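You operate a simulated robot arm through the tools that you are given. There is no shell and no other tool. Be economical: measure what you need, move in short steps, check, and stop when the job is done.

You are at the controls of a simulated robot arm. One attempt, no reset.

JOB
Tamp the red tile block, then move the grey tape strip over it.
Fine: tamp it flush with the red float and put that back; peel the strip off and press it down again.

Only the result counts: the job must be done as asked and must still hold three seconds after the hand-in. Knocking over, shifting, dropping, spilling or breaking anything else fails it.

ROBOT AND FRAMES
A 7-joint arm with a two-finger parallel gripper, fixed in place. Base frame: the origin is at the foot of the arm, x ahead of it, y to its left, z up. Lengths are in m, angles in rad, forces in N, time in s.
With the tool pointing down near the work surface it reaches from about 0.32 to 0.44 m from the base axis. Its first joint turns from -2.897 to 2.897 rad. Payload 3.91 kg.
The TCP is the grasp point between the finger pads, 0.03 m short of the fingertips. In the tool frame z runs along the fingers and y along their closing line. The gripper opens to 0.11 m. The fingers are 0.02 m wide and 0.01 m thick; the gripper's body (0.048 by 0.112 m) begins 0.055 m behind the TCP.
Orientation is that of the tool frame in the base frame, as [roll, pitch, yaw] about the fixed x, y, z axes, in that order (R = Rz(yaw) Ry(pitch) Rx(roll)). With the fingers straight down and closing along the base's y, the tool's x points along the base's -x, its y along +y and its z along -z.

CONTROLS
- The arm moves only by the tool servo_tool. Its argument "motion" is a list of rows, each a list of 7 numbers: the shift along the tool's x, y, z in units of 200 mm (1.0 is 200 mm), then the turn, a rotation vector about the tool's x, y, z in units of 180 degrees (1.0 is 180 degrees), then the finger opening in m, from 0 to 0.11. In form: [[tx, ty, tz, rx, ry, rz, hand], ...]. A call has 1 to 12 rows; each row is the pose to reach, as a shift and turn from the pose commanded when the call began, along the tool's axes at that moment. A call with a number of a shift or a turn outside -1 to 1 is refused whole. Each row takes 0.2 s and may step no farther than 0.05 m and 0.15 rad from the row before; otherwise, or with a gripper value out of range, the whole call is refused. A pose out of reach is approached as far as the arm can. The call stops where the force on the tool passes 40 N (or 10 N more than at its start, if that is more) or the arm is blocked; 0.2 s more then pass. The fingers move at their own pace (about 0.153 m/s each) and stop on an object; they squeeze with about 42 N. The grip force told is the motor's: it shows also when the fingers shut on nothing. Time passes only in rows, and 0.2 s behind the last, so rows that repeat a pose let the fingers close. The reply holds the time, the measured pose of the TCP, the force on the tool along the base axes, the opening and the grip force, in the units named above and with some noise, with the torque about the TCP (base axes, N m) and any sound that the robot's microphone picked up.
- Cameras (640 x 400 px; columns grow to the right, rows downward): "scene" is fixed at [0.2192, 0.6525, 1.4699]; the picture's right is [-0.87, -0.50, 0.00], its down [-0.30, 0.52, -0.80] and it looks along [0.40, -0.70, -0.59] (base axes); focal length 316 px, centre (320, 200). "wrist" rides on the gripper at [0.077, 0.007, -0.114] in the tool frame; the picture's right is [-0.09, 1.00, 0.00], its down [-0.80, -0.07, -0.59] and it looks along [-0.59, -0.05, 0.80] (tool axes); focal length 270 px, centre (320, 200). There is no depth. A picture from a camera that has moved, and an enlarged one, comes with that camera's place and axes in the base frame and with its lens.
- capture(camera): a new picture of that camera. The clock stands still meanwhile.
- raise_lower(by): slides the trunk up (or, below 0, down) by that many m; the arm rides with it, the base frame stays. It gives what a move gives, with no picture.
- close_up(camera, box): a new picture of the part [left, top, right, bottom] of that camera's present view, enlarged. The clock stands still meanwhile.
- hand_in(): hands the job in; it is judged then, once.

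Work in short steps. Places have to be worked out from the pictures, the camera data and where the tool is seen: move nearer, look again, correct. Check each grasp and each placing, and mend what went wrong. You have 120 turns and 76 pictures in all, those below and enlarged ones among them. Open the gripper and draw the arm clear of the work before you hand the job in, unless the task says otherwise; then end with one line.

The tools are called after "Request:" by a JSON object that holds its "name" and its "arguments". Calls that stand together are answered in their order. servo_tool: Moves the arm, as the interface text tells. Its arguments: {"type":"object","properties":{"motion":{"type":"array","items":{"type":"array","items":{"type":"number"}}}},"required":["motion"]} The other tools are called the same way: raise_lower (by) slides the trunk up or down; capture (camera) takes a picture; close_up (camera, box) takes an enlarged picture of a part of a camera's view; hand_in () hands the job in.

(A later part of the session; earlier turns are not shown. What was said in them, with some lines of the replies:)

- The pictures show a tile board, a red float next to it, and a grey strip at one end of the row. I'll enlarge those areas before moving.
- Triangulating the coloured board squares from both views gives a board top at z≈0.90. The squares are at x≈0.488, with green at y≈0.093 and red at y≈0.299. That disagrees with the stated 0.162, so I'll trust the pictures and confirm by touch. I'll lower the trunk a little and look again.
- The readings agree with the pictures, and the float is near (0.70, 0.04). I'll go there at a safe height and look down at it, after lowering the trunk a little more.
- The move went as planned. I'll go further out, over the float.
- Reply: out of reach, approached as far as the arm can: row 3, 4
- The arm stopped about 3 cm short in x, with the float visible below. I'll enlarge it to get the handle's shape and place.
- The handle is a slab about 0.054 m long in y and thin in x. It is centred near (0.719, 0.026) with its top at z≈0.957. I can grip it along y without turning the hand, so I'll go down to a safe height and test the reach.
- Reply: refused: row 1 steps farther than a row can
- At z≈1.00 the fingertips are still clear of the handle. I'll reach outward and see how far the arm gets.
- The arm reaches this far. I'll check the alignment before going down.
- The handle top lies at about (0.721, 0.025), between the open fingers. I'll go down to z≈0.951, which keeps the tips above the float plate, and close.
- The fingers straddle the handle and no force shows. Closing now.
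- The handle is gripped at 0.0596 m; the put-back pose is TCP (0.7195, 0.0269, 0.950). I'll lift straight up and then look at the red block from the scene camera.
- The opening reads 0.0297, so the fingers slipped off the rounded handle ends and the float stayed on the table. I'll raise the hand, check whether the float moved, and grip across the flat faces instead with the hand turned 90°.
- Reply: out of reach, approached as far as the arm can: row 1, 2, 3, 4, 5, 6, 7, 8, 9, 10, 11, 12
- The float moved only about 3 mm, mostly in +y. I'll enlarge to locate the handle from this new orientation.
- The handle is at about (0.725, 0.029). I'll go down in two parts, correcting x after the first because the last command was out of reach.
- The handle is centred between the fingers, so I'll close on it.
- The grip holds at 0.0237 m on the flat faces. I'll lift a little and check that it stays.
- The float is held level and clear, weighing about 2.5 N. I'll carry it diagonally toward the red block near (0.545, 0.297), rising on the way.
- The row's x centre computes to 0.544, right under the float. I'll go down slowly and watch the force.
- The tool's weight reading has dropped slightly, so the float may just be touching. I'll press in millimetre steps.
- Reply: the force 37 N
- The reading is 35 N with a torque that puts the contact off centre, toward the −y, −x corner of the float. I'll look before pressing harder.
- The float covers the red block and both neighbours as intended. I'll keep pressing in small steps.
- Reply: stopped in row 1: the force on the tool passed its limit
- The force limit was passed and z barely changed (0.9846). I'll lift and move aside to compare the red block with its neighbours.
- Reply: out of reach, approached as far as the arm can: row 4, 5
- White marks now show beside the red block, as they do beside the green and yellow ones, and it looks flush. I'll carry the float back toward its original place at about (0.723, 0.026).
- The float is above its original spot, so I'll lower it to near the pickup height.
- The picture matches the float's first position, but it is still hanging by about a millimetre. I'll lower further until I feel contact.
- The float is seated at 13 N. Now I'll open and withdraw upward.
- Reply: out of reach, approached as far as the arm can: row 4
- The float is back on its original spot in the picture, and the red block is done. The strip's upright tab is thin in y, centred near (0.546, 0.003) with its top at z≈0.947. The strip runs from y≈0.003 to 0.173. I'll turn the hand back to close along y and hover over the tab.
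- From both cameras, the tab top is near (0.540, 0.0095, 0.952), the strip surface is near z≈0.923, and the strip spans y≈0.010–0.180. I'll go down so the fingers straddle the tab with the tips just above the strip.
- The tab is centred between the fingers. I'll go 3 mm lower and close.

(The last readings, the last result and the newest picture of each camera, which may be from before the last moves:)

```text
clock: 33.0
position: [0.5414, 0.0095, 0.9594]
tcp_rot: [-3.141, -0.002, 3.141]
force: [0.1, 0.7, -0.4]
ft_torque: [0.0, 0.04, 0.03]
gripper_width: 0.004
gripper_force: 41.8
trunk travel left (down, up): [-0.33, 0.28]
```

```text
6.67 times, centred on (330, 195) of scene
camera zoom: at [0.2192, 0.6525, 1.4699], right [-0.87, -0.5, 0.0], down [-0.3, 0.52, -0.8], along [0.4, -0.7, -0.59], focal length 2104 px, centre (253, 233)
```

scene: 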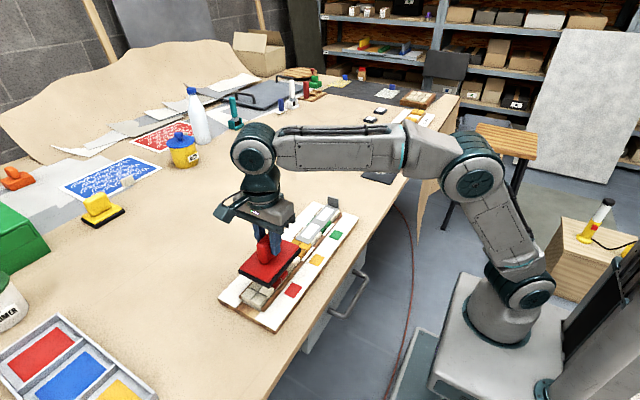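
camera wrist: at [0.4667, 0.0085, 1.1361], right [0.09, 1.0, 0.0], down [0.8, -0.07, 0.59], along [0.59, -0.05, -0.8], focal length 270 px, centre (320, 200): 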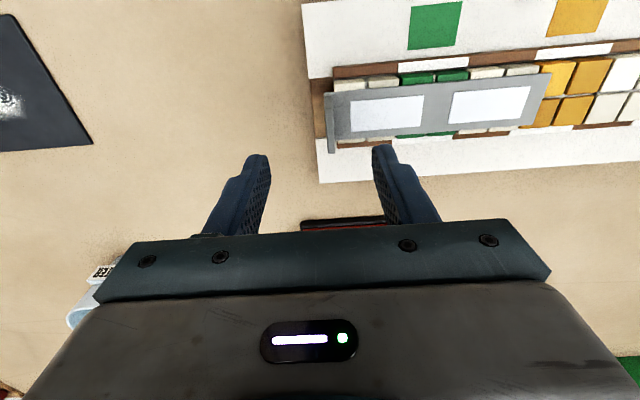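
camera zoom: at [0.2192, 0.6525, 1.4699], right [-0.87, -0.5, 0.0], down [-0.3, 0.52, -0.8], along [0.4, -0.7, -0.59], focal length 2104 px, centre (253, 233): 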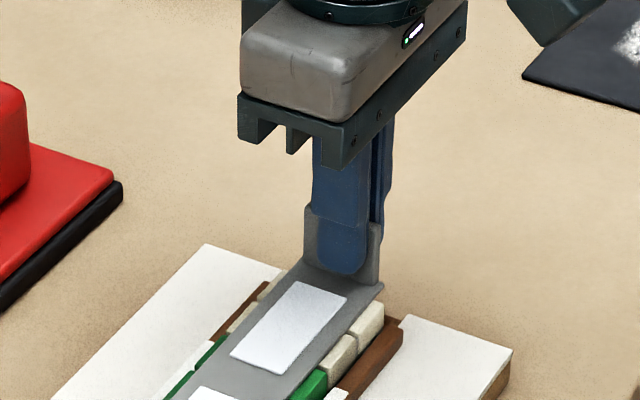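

The tab is gripped at 4 mm thickness. I'll peel by raising and tilting the tab end about the strip's far end.

Request:
{"name": "servo_tool", "arguments": {"motion": [[0, 0.005, -0.021, 0.008, 0, 0, 0], [0, 0.01, -0.042, 0.0159, 0, 0, 0], [0, 0.016, -0.063, 0.024, 0, 0, 0], [0, 0.0225, -0.084, 0.0318, 0, 0, 0], [0, 0.037, -0.125, 0.0477, 0, 0, 0], [0, 0.054, -0.166, 0.0637, 0, 0, 0]]}}

Request:
{"name": "close_up", "arguments": {"camera": "scene", "box": [270, 155, 370, 255]}}

```text
clock: 34.4
position: [0.5395, 0.0207, 0.992]
tcp_rot: [-2.94, -0.001, -3.14]
force: [1.1, 0.6, 0.0]
ft_torque: [0.03, 0.01, 0.02]
gripper_width: 0.004
gripper_force: 41.7
trunk travel left (down, up): [-0.33, 0.28]
```

```text
4.00 times, centred on (320, 205) of scene
camera zoom: at [0.2192, 0.6525, 1.4699], right [-0.87, -0.5, 0.0], down [-0.3, 0.52, -0.8], along [0.4, -0.7, -0.59], focal length 1263 px, centre (320, 180)
```

zoom: 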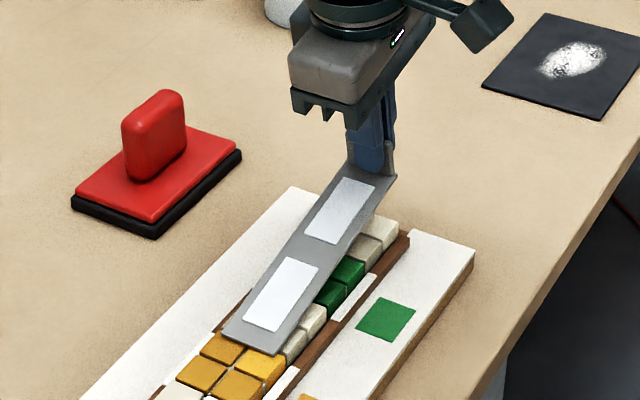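

The strip peeled cleanly. I'll lift it straight up and then level it.

Request:
{"name": "servo_tool", "arguments": {"motion": [[0, -0.015, -0.08, 0, 0, 0, 0], [0, -0.035, -0.17, 0, 0, 0, 0], [0, -0.05, -0.245, 0, 0, 0, 0], [0, -0.05, -0.245, -0.03, 0, 0, 0], [0, -0.05, -0.245, -0.0637, 0, 0, 0], [0, -0.05, -0.245, -0.0637, 0, 0, 0]]}}

Request:
{"name": "capture", "arguments": {"camera": "scene"}}

Request:
{"name": "close_up", "arguments": {"camera": "wrist", "box": [200, 40, 640, 315]}}

```text
clock: 35.8
position: [0.541, 0.0209, 1.043]
tcp_rot: [-3.141, 0.0, 3.141]
force: [0.8, 0.3, -0.4]
ft_torque: [0.03, 0.0, 0.01]
gripper_width: 0.0041
gripper_force: 42.0
trunk travel left (down, up): [-0.33, 0.28]
```

```text
36 pictures are left
```

scene: 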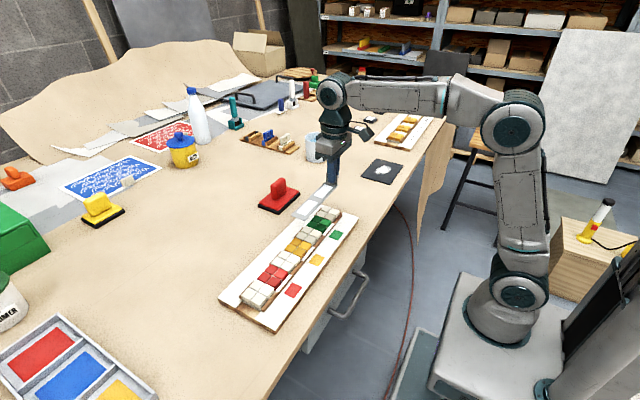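

```text
1.45 times, centred on (420, 178) of wrist
camera zoom: at [0.4634, 0.0269, 1.1572], right [0.09, 1.0, 0.0], down [0.8, -0.07, 0.59], along [0.59, -0.05, -0.8], focal length 393 px, centre (174, 233)
```

zoom: 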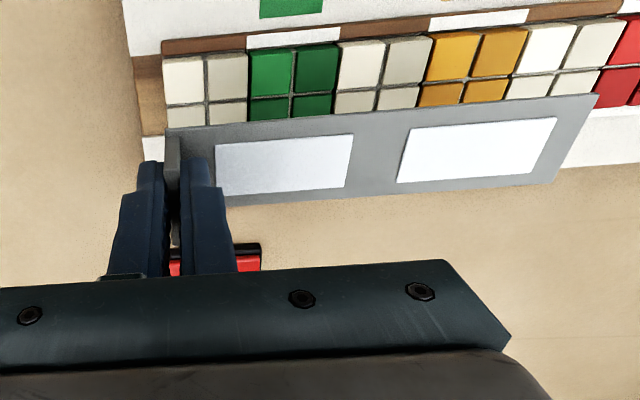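

The strip is held level. The red block centre works out at y≈0.298, so the TCP should go to y≈0.2125, which puts the strip centre 0.085 beyond it. I'll move there at this height and look.

Request:
{"name": "servo_tool", "arguments": {"motion": [[0, 0.15, 0, 0, 0, 0, 0], [0, 0.35, 0, 0, 0, 0, 0], [0, 0.55, 0, 0, 0, 0, 0], [0, 0.75, 0, 0, 0, 0, 0], [0, 0.9, 0, 0, 0, 0, 0], [0, 0.958, 0, 0, 0, 0, 0], [0, 0.958, 0, 0, 0, 0, 0]]}}

Request:
{"name": "close_up", "arguments": {"camera": "wrist", "box": [200, 40, 640, 315]}}

Request:
{"name": "close_up", "arguments": {"camera": "scene", "box": [210, 200, 350, 330]}}

```text
clock: 37.4
position: [0.5414, 0.212, 1.0426]
tcp_rot: [-3.141, 0.0, 3.141]
force: [-1.2, -0.1, -0.4]
ft_torque: [0.01, 0.0, 0.04]
gripper_width: 0.004
gripper_force: 41.9
trunk travel left (down, up): [-0.33, 0.28]
```

```text
1.45 times, centred on (420, 178) of wrist
camera zoom: at [0.4638, 0.2178, 1.1567], right [0.09, 1.0, 0.0], down [0.8, -0.07, 0.59], along [0.59, -0.05, -0.8], focal length 393 px, centre (174, 233)
```

zoom: 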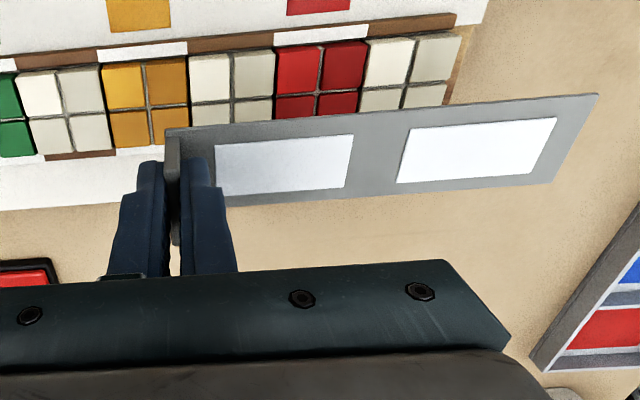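

```text
3.08 times, centred on (280, 265) of scene
camera zoom: at [0.2192, 0.6525, 1.4699], right [-0.87, -0.5, 0.0], down [-0.3, 0.52, -0.8], along [0.4, -0.7, -0.59], focal length 971 px, centre (443, 0)
```

zoom: 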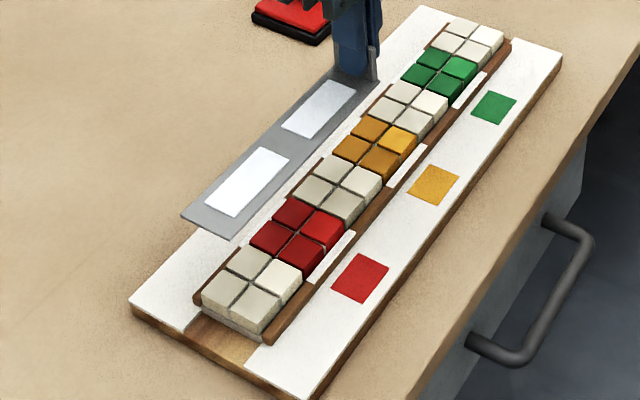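

The red block reads y≈0.2987, so I'll shift the strip 3 mm more and lower it to just above the tiles.

Request:
{"name": "servo_tool", "arguments": {"motion": [[0, 0.015, 0.12, 0, 0, 0, 0], [0, 0.015, 0.24, 0, 0, 0, 0], [0, 0.015, 0.34, 0, 0, 0, 0], [0, 0.015, 0.38, 0, 0, 0, 0], [0, 0.015, 0.38, 0, 0, 0, 0]]}}

Request:
{"name": "close_up", "arguments": {"camera": "wrist", "box": [200, 40, 640, 315]}}

Request:
{"name": "close_up", "arguments": {"camera": "scene", "box": [230, 215, 330, 315]}}

```text
clock: 38.6
position: [0.5424, 0.2144, 0.967]
tcp_rot: [3.141, -0.001, 3.142]
force: [0.1, -0.3, 0.5]
ft_torque: [0.01, -0.01, 0.02]
gripper_width: 0.0039
gripper_force: 42.4
trunk travel left (down, up): [-0.33, 0.28]
```

```text
1.45 times, centred on (420, 178) of wrist
camera zoom: at [0.4632, 0.2205, 1.081], right [0.09, 1.0, 0.0], down [0.8, -0.07, 0.59], along [0.59, -0.05, -0.8], focal length 393 px, centre (174, 233)
```

zoom: 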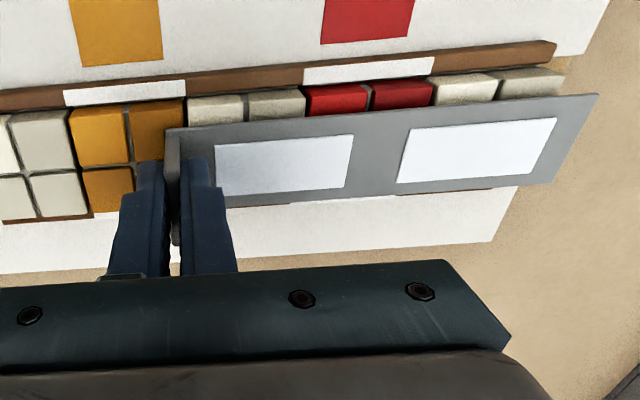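

```text
4.00 times, centred on (280, 265) of scene
camera zoom: at [0.2192, 0.6525, 1.4699], right [-0.87, -0.5, 0.0], down [-0.3, 0.52, -0.8], along [0.4, -0.7, -0.59], focal length 1263 px, centre (480, -60)
```

zoom: 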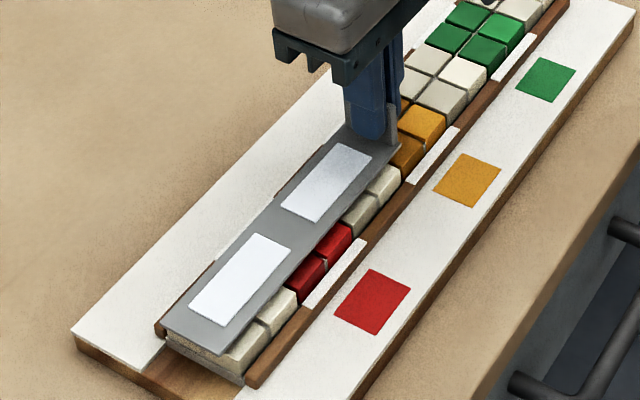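

The alignment looks good. I'll shift 2 mm back toward −y for better centring, then lower slowly into contact.

Request:
{"name": "servo_tool", "arguments": {"motion": [[0, -0.011, 0.01, 0, 0, 0, 0], [0, -0.011, 0.025, 0, 0, 0, 0], [0, -0.011, 0.033, 0, 0, 0, 0], [0, -0.011, 0.038, 0, 0, 0, 0], [0, -0.011, 0.041, 0, 0, 0, 0], [0, -0.011, 0.041, 0, 0, 0, 0]]}}

Request:
{"name": "close_up", "arguments": {"camera": "scene", "box": [230, 215, 330, 315]}}

```text
clock: 40.0
position: [0.5422, 0.212, 0.9583]
tcp_rot: [-3.141, 0.0, 3.14]
force: [0.6, -1.8, 6.9]
ft_torque: [0.03, -0.03, -0.03]
gripper_width: 0.0042
gripper_force: 41.9
trunk travel left (down, up): [-0.33, 0.28]
```

```text
4.00 times, centred on (280, 265) of scene
camera zoom: at [0.2192, 0.6525, 1.4699], right [-0.87, -0.5, 0.0], down [-0.3, 0.52, -0.8], along [0.4, -0.7, -0.59], focal length 1263 px, centre (480, -60)
```

zoom: 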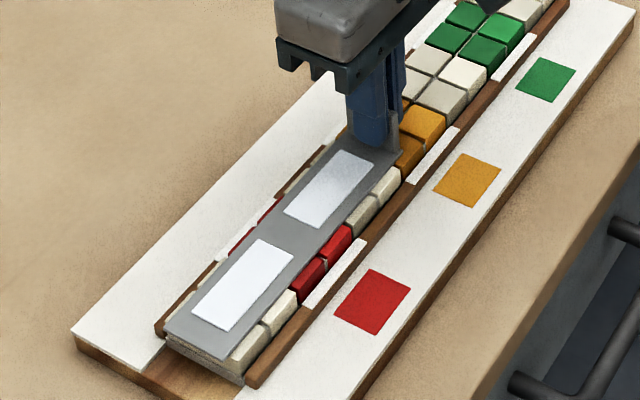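

The strip sits on the tiles, centred over the red block, at 7 N. I'll press a little more through the tab, then open and rise.

Request:
{"name": "servo_tool", "arguments": {"motion": [[0, 0, 0.005, 0, 0, 0, 0], [0, 0, 0.008, 0, 0, 0, 0], [0, 0, 0.008, 0, 0, 0, 0]]}}

Request:
{"name": "servo_tool", "arguments": {"motion": [[0, 0, -0.005, 0, 0, 0, 0.0], [0, 0, -0.005, 0, 0, 0, 0.05], [0, 0, -0.005, 0, 0, 0, 0.05], [0, 0, -0.1, 0, 0, 0, 0.05], [0, 0, -0.3, 0, 0, 0, 0.05]]}}

Request:
{"name": "close_up", "arguments": {"camera": "scene", "box": [230, 215, 330, 315]}}

Request:
{"name": "capture", "arguments": {"camera": "wrist"}}

```text
clock: 40.8
position: [0.5404, 0.2132, 0.9583]
tcp_rot: [3.141, 0.003, -3.141]
force: [3.8, -1.1, 23.0]
ft_torque: [0.13, -0.1, -0.01]
gripper_width: 0.0041
gripper_force: 41.5
trunk travel left (down, up): [-0.33, 0.28]
```

```text
clock: 42.0
position: [0.54, 0.2152, 1.017]
tcp_rot: [-3.14, 0.0, 3.141]
force: [0.1, 0.6, 0.1]
ft_torque: [-0.01, 0.02, -0.03]
gripper_width: 0.0501
gripper_force: 0.0
trunk travel left (down, up): [-0.33, 0.28]
```

```text
4.00 times, centred on (280, 265) of scene
camera zoom: at [0.2192, 0.6525, 1.4699], right [-0.87, -0.5, 0.0], down [-0.3, 0.52, -0.8], along [0.4, -0.7, -0.59], focal length 1263 px, centre (480, -60)
```

zoom: 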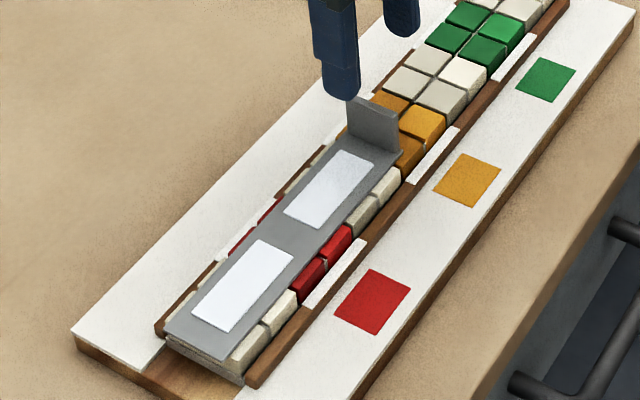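

```text
28 pictures are left
camera wrist: at [0.4627, 0.2204, 1.1313], right [0.09, 1.0, 0.0], down [0.8, -0.07, 0.59], along [0.59, -0.05, -0.81], focal length 270 px, centre (320, 200)
```

wrist: 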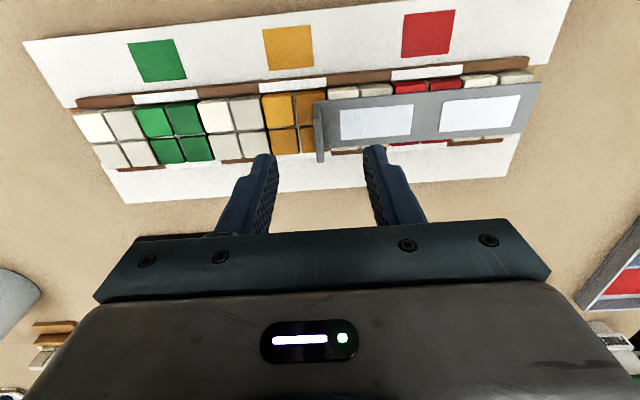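

The strip lies flat over white-red-white. To make sure it is pressed down, I'll close the fingers and press gently on the strip, starting at the first white window.

Request:
{"name": "servo_tool", "arguments": {"motion": [[-0.015, 0.1, 0, 0, 0, 0, 0], [-0.015, 0.2, 0, 0, 0, 0, 0], [-0.015, 0.2, 0.1, 0, 0, 0, 0], [-0.015, 0.2, 0.2, 0, 0, 0, 0], [-0.015, 0.2, 0.26, 0, 0, 0, 0], [-0.015, 0.2, 0.28, 0, 0, 0, 0], [-0.015, 0.2, 0.295, 0, 0, 0, 0], [-0.015, 0.2, 0.305, 0, 0, 0, 0]]}}

```text
clock: 43.8
position: [0.5435, 0.2526, 0.9554]
tcp_rot: [3.141, 0.001, 3.141]
force: [0.9, 0.1, -0.1]
ft_torque: [0.0, 0.01, -0.01]
gripper_width: 0.0
gripper_force: 38.5
trunk travel left (down, up): [-0.33, 0.28]
```

Not touching yet at 0.9554. I'll continue in 1 mm steps.

Request:
{"name": "servo_tool", "arguments": {"motion": [[0, 0, 0.005, 0, 0, 0, 0], [0, 0, 0.01, 0, 0, 0, 0], [0, 0, 0.015, 0, 0, 0, 0], [0, 0, 0.02, 0, 0, 0, 0]]}}

```text
clock: 44.8
position: [0.5446, 0.2539, 0.9516]
tcp_rot: [3.14, -0.001, -3.141]
force: [-0.2, 0.9, -0.3]
ft_torque: [-0.01, -0.01, 0.0]
gripper_width: 0.0
gripper_force: 38.1
trunk travel left (down, up): [-0.33, 0.28]
```

Request:
{"name": "servo_tool", "arguments": {"motion": [[0, 0, 0.005, 0, 0, 0, 0], [0, 0, 0.01, 0, 0, 0, 0], [0, 0, 0.015, 0, 0, 0, 0], [0, 0, 0.02, 0, 0, 0, 0]]}}

```text
clock: 45.8
position: [0.5449, 0.2524, 0.9491]
tcp_rot: [3.141, 0.001, -3.141]
force: [0.3, 1.1, 9.4]
ft_torque: [-0.03, 0.04, 0.01]
gripper_width: 0.0
gripper_force: 37.7
trunk travel left (down, up): [-0.33, 0.28]
```

Contact is at z≈0.949 with 9 N. I'll press to about 25 N, lift off, and repeat over the centre.

Request:
{"name": "servo_tool", "arguments": {"motion": [[0, 0, 0.005, 0, 0, 0, 0], [0, 0, 0.008, 0, 0, 0, 0], [0, 0, 0.008, 0, 0, 0, 0], [0, 0, -0.05, 0, 0, 0, 0], [0, 0.11, -0.05, 0, 0, 0, 0], [0, 0.22, -0.05, 0, 0, 0, 0], [0, 0.22, -0.02, 0, 0, 0, 0], [0, 0.22, -0.005, 0, 0, 0, 0], [0, 0.22, 0.002, 0, 0, 0, 0], [0, 0.22, 0.008, 0, 0, 0, 0], [0, 0.22, 0.008, 0, 0, 0, 0]]}}

```text
clock: 48.2
position: [0.5423, 0.2969, 0.9489]
tcp_rot: [3.138, 0.005, 3.141]
force: [6.6, 4.6, 31.4]
ft_torque: [0.09, -0.14, 0.04]
gripper_width: 0.0001
gripper_force: 37.4
trunk travel left (down, up): [-0.33, 0.28]
```

The centre was pressed at 31 N. Next is the far window, slightly lighter, and then I'll rise.

Request:
{"name": "servo_tool", "arguments": {"motion": [[0, 0, -0.05, 0, 0, 0, 0], [0, 0.11, -0.05, 0, 0, 0, 0], [0, 0.22, -0.05, 0, 0, 0, 0], [0, 0.22, -0.02, 0, 0, 0, 0], [0, 0.22, -0.008, 0, 0, 0, 0], [0, 0.22, -0.001, 0, 0, 0, 0], [0, 0.22, -0.001, 0, 0, 0, 0]]}}

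Request:
{"name": "servo_tool", "arguments": {"motion": [[0, 0, -0.05, 0, 0, 0, 0], [0, 0, -0.2, 0, 0, 0, 0], [0, 0, -0.4, 0, 0, 0, 0.03], [0, 0, -0.6, 0, 0, 0, 0.06], [0.2, 0, -0.7, 0, 0, 0, 0.06], [0.4, 0, -0.7, 0, 0, 0, 0.06], [0.6, 0, -0.7, 0, 0, 0, 0.06]]}}

Request:
{"name": "capture", "arguments": {"camera": "scene"}}

Request:
{"name": "close_up", "arguments": {"camera": "scene", "box": [220, 190, 360, 330]}}

Request:
{"name": "close_up", "arguments": {"camera": "scene", "box": [240, 240, 310, 310]}}

```text
clock: 49.8
position: [0.5426, 0.3406, 0.9485]
tcp_rot: [3.14, 0.006, -3.14]
force: [3.1, 3.1, 29.5]
ft_torque: [0.07, -0.05, 0.03]
gripper_width: 0.0001
gripper_force: 37.7
trunk travel left (down, up): [-0.33, 0.28]
```

```text
clock: 51.4
position: [0.4233, 0.34, 1.0862]
tcp_rot: [-3.14, 0.0, -3.141]
force: [-0.3, -0.2, 0.0]
ft_torque: [-0.03, -0.02, 0.01]
gripper_width: 0.0601
gripper_force: 0.0
trunk travel left (down, up): [-0.33, 0.28]
```

```text
27 pictures are left
```

scene: 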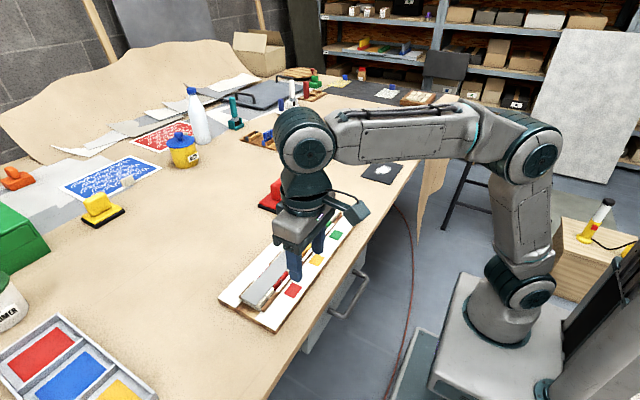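

```text
2.86 times, centred on (290, 260) of scene
camera zoom: at [0.2192, 0.6525, 1.4699], right [-0.87, -0.5, 0.0], down [-0.3, 0.52, -0.8], along [0.4, -0.7, -0.59], focal length 902 px, centre (406, 29)
```

zoom: 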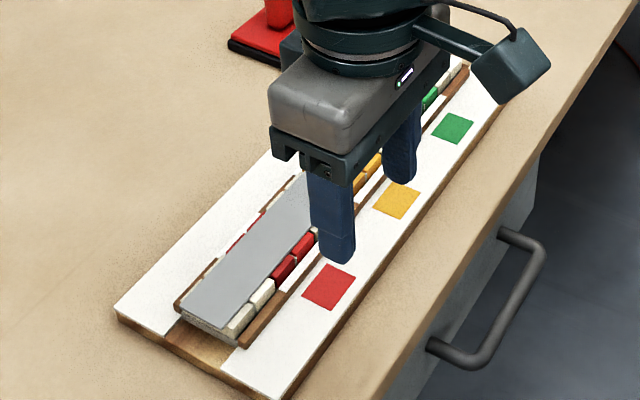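

```text
5.71 times, centred on (275, 275) of scene
camera zoom: at [0.2192, 0.6525, 1.4699], right [-0.87, -0.5, 0.0], down [-0.3, 0.52, -0.8], along [0.4, -0.7, -0.59], focal length 1804 px, centre (577, -229)
```

zoom: 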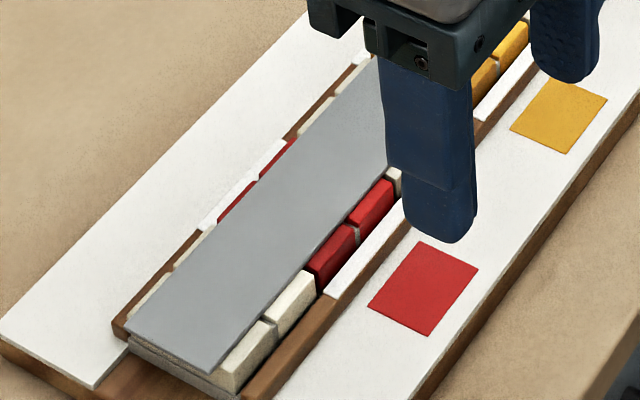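

The white windows are gone, so the strip is fully pressed down over the red block. I'll draw the arm clear and do a last check.

Request:
{"name": "servo_tool", "arguments": {"motion": [[0.15, 0, -0.15, 0, 0, 0, 0.06], [0.3, 0, -0.3, 0, 0, 0, 0.06], [0.35, -0.2, -0.4, 0, 0, 0, 0.06], [0.35, -0.4, -0.45, 0, 0, 0, 0.06], [0.35, -0.6, -0.5, 0, 0, 0, 0.06], [0.35, -0.8, -0.5, 0, 0, 0, 0.06], [0.35, -0.95, -0.5, 0, 0, 0, 0.06]]}}

Request:
{"name": "capture", "arguments": {"camera": "scene"}}

Request:
{"name": "close_up", "arguments": {"camera": "scene", "box": [210, 165, 370, 335]}}

```text
clock: 53.0
position: [0.3558, 0.1503, 1.1862]
tcp_rot: [-3.14, -0.003, 3.141]
force: [-0.1, -0.5, -0.3]
ft_torque: [-0.01, 0.01, 0.01]
gripper_width: 0.0602
gripper_force: 0.0
trunk travel left (down, up): [-0.33, 0.28]
```

```text
24 pictures are left
```

scene: 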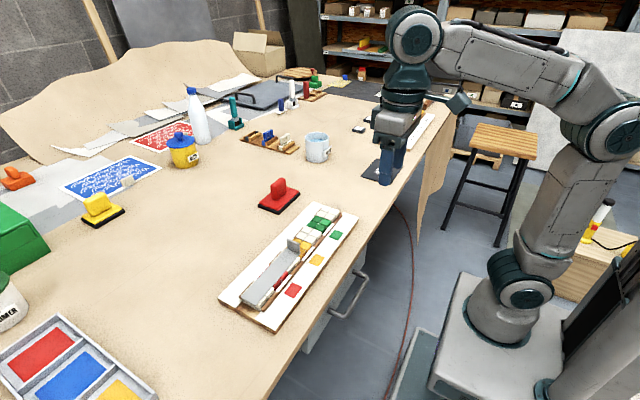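

```text
2.35 times, centred on (290, 250) of scene
camera zoom: at [0.2192, 0.6525, 1.4699], right [-0.87, -0.5, 0.0], down [-0.3, 0.52, -0.8], along [0.4, -0.7, -0.59], focal length 743 px, centre (391, 82)
```

zoom: 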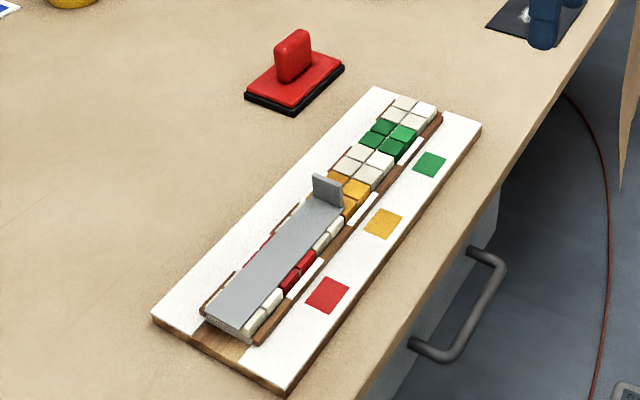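

The red block is flush, the float is back on its spot, the strip is pressed down over the red block, and the arm is clear. I'm handing in.

Request:
{"name": "hand_in", "arguments": {}}

```text
The job is handed in.
```

I tamped the red block flush, put the red float back within about a millimetre of where it stood, then peeled the grey strip and pressed it down over the red block; the job is handed in, with no verdict shown yet.
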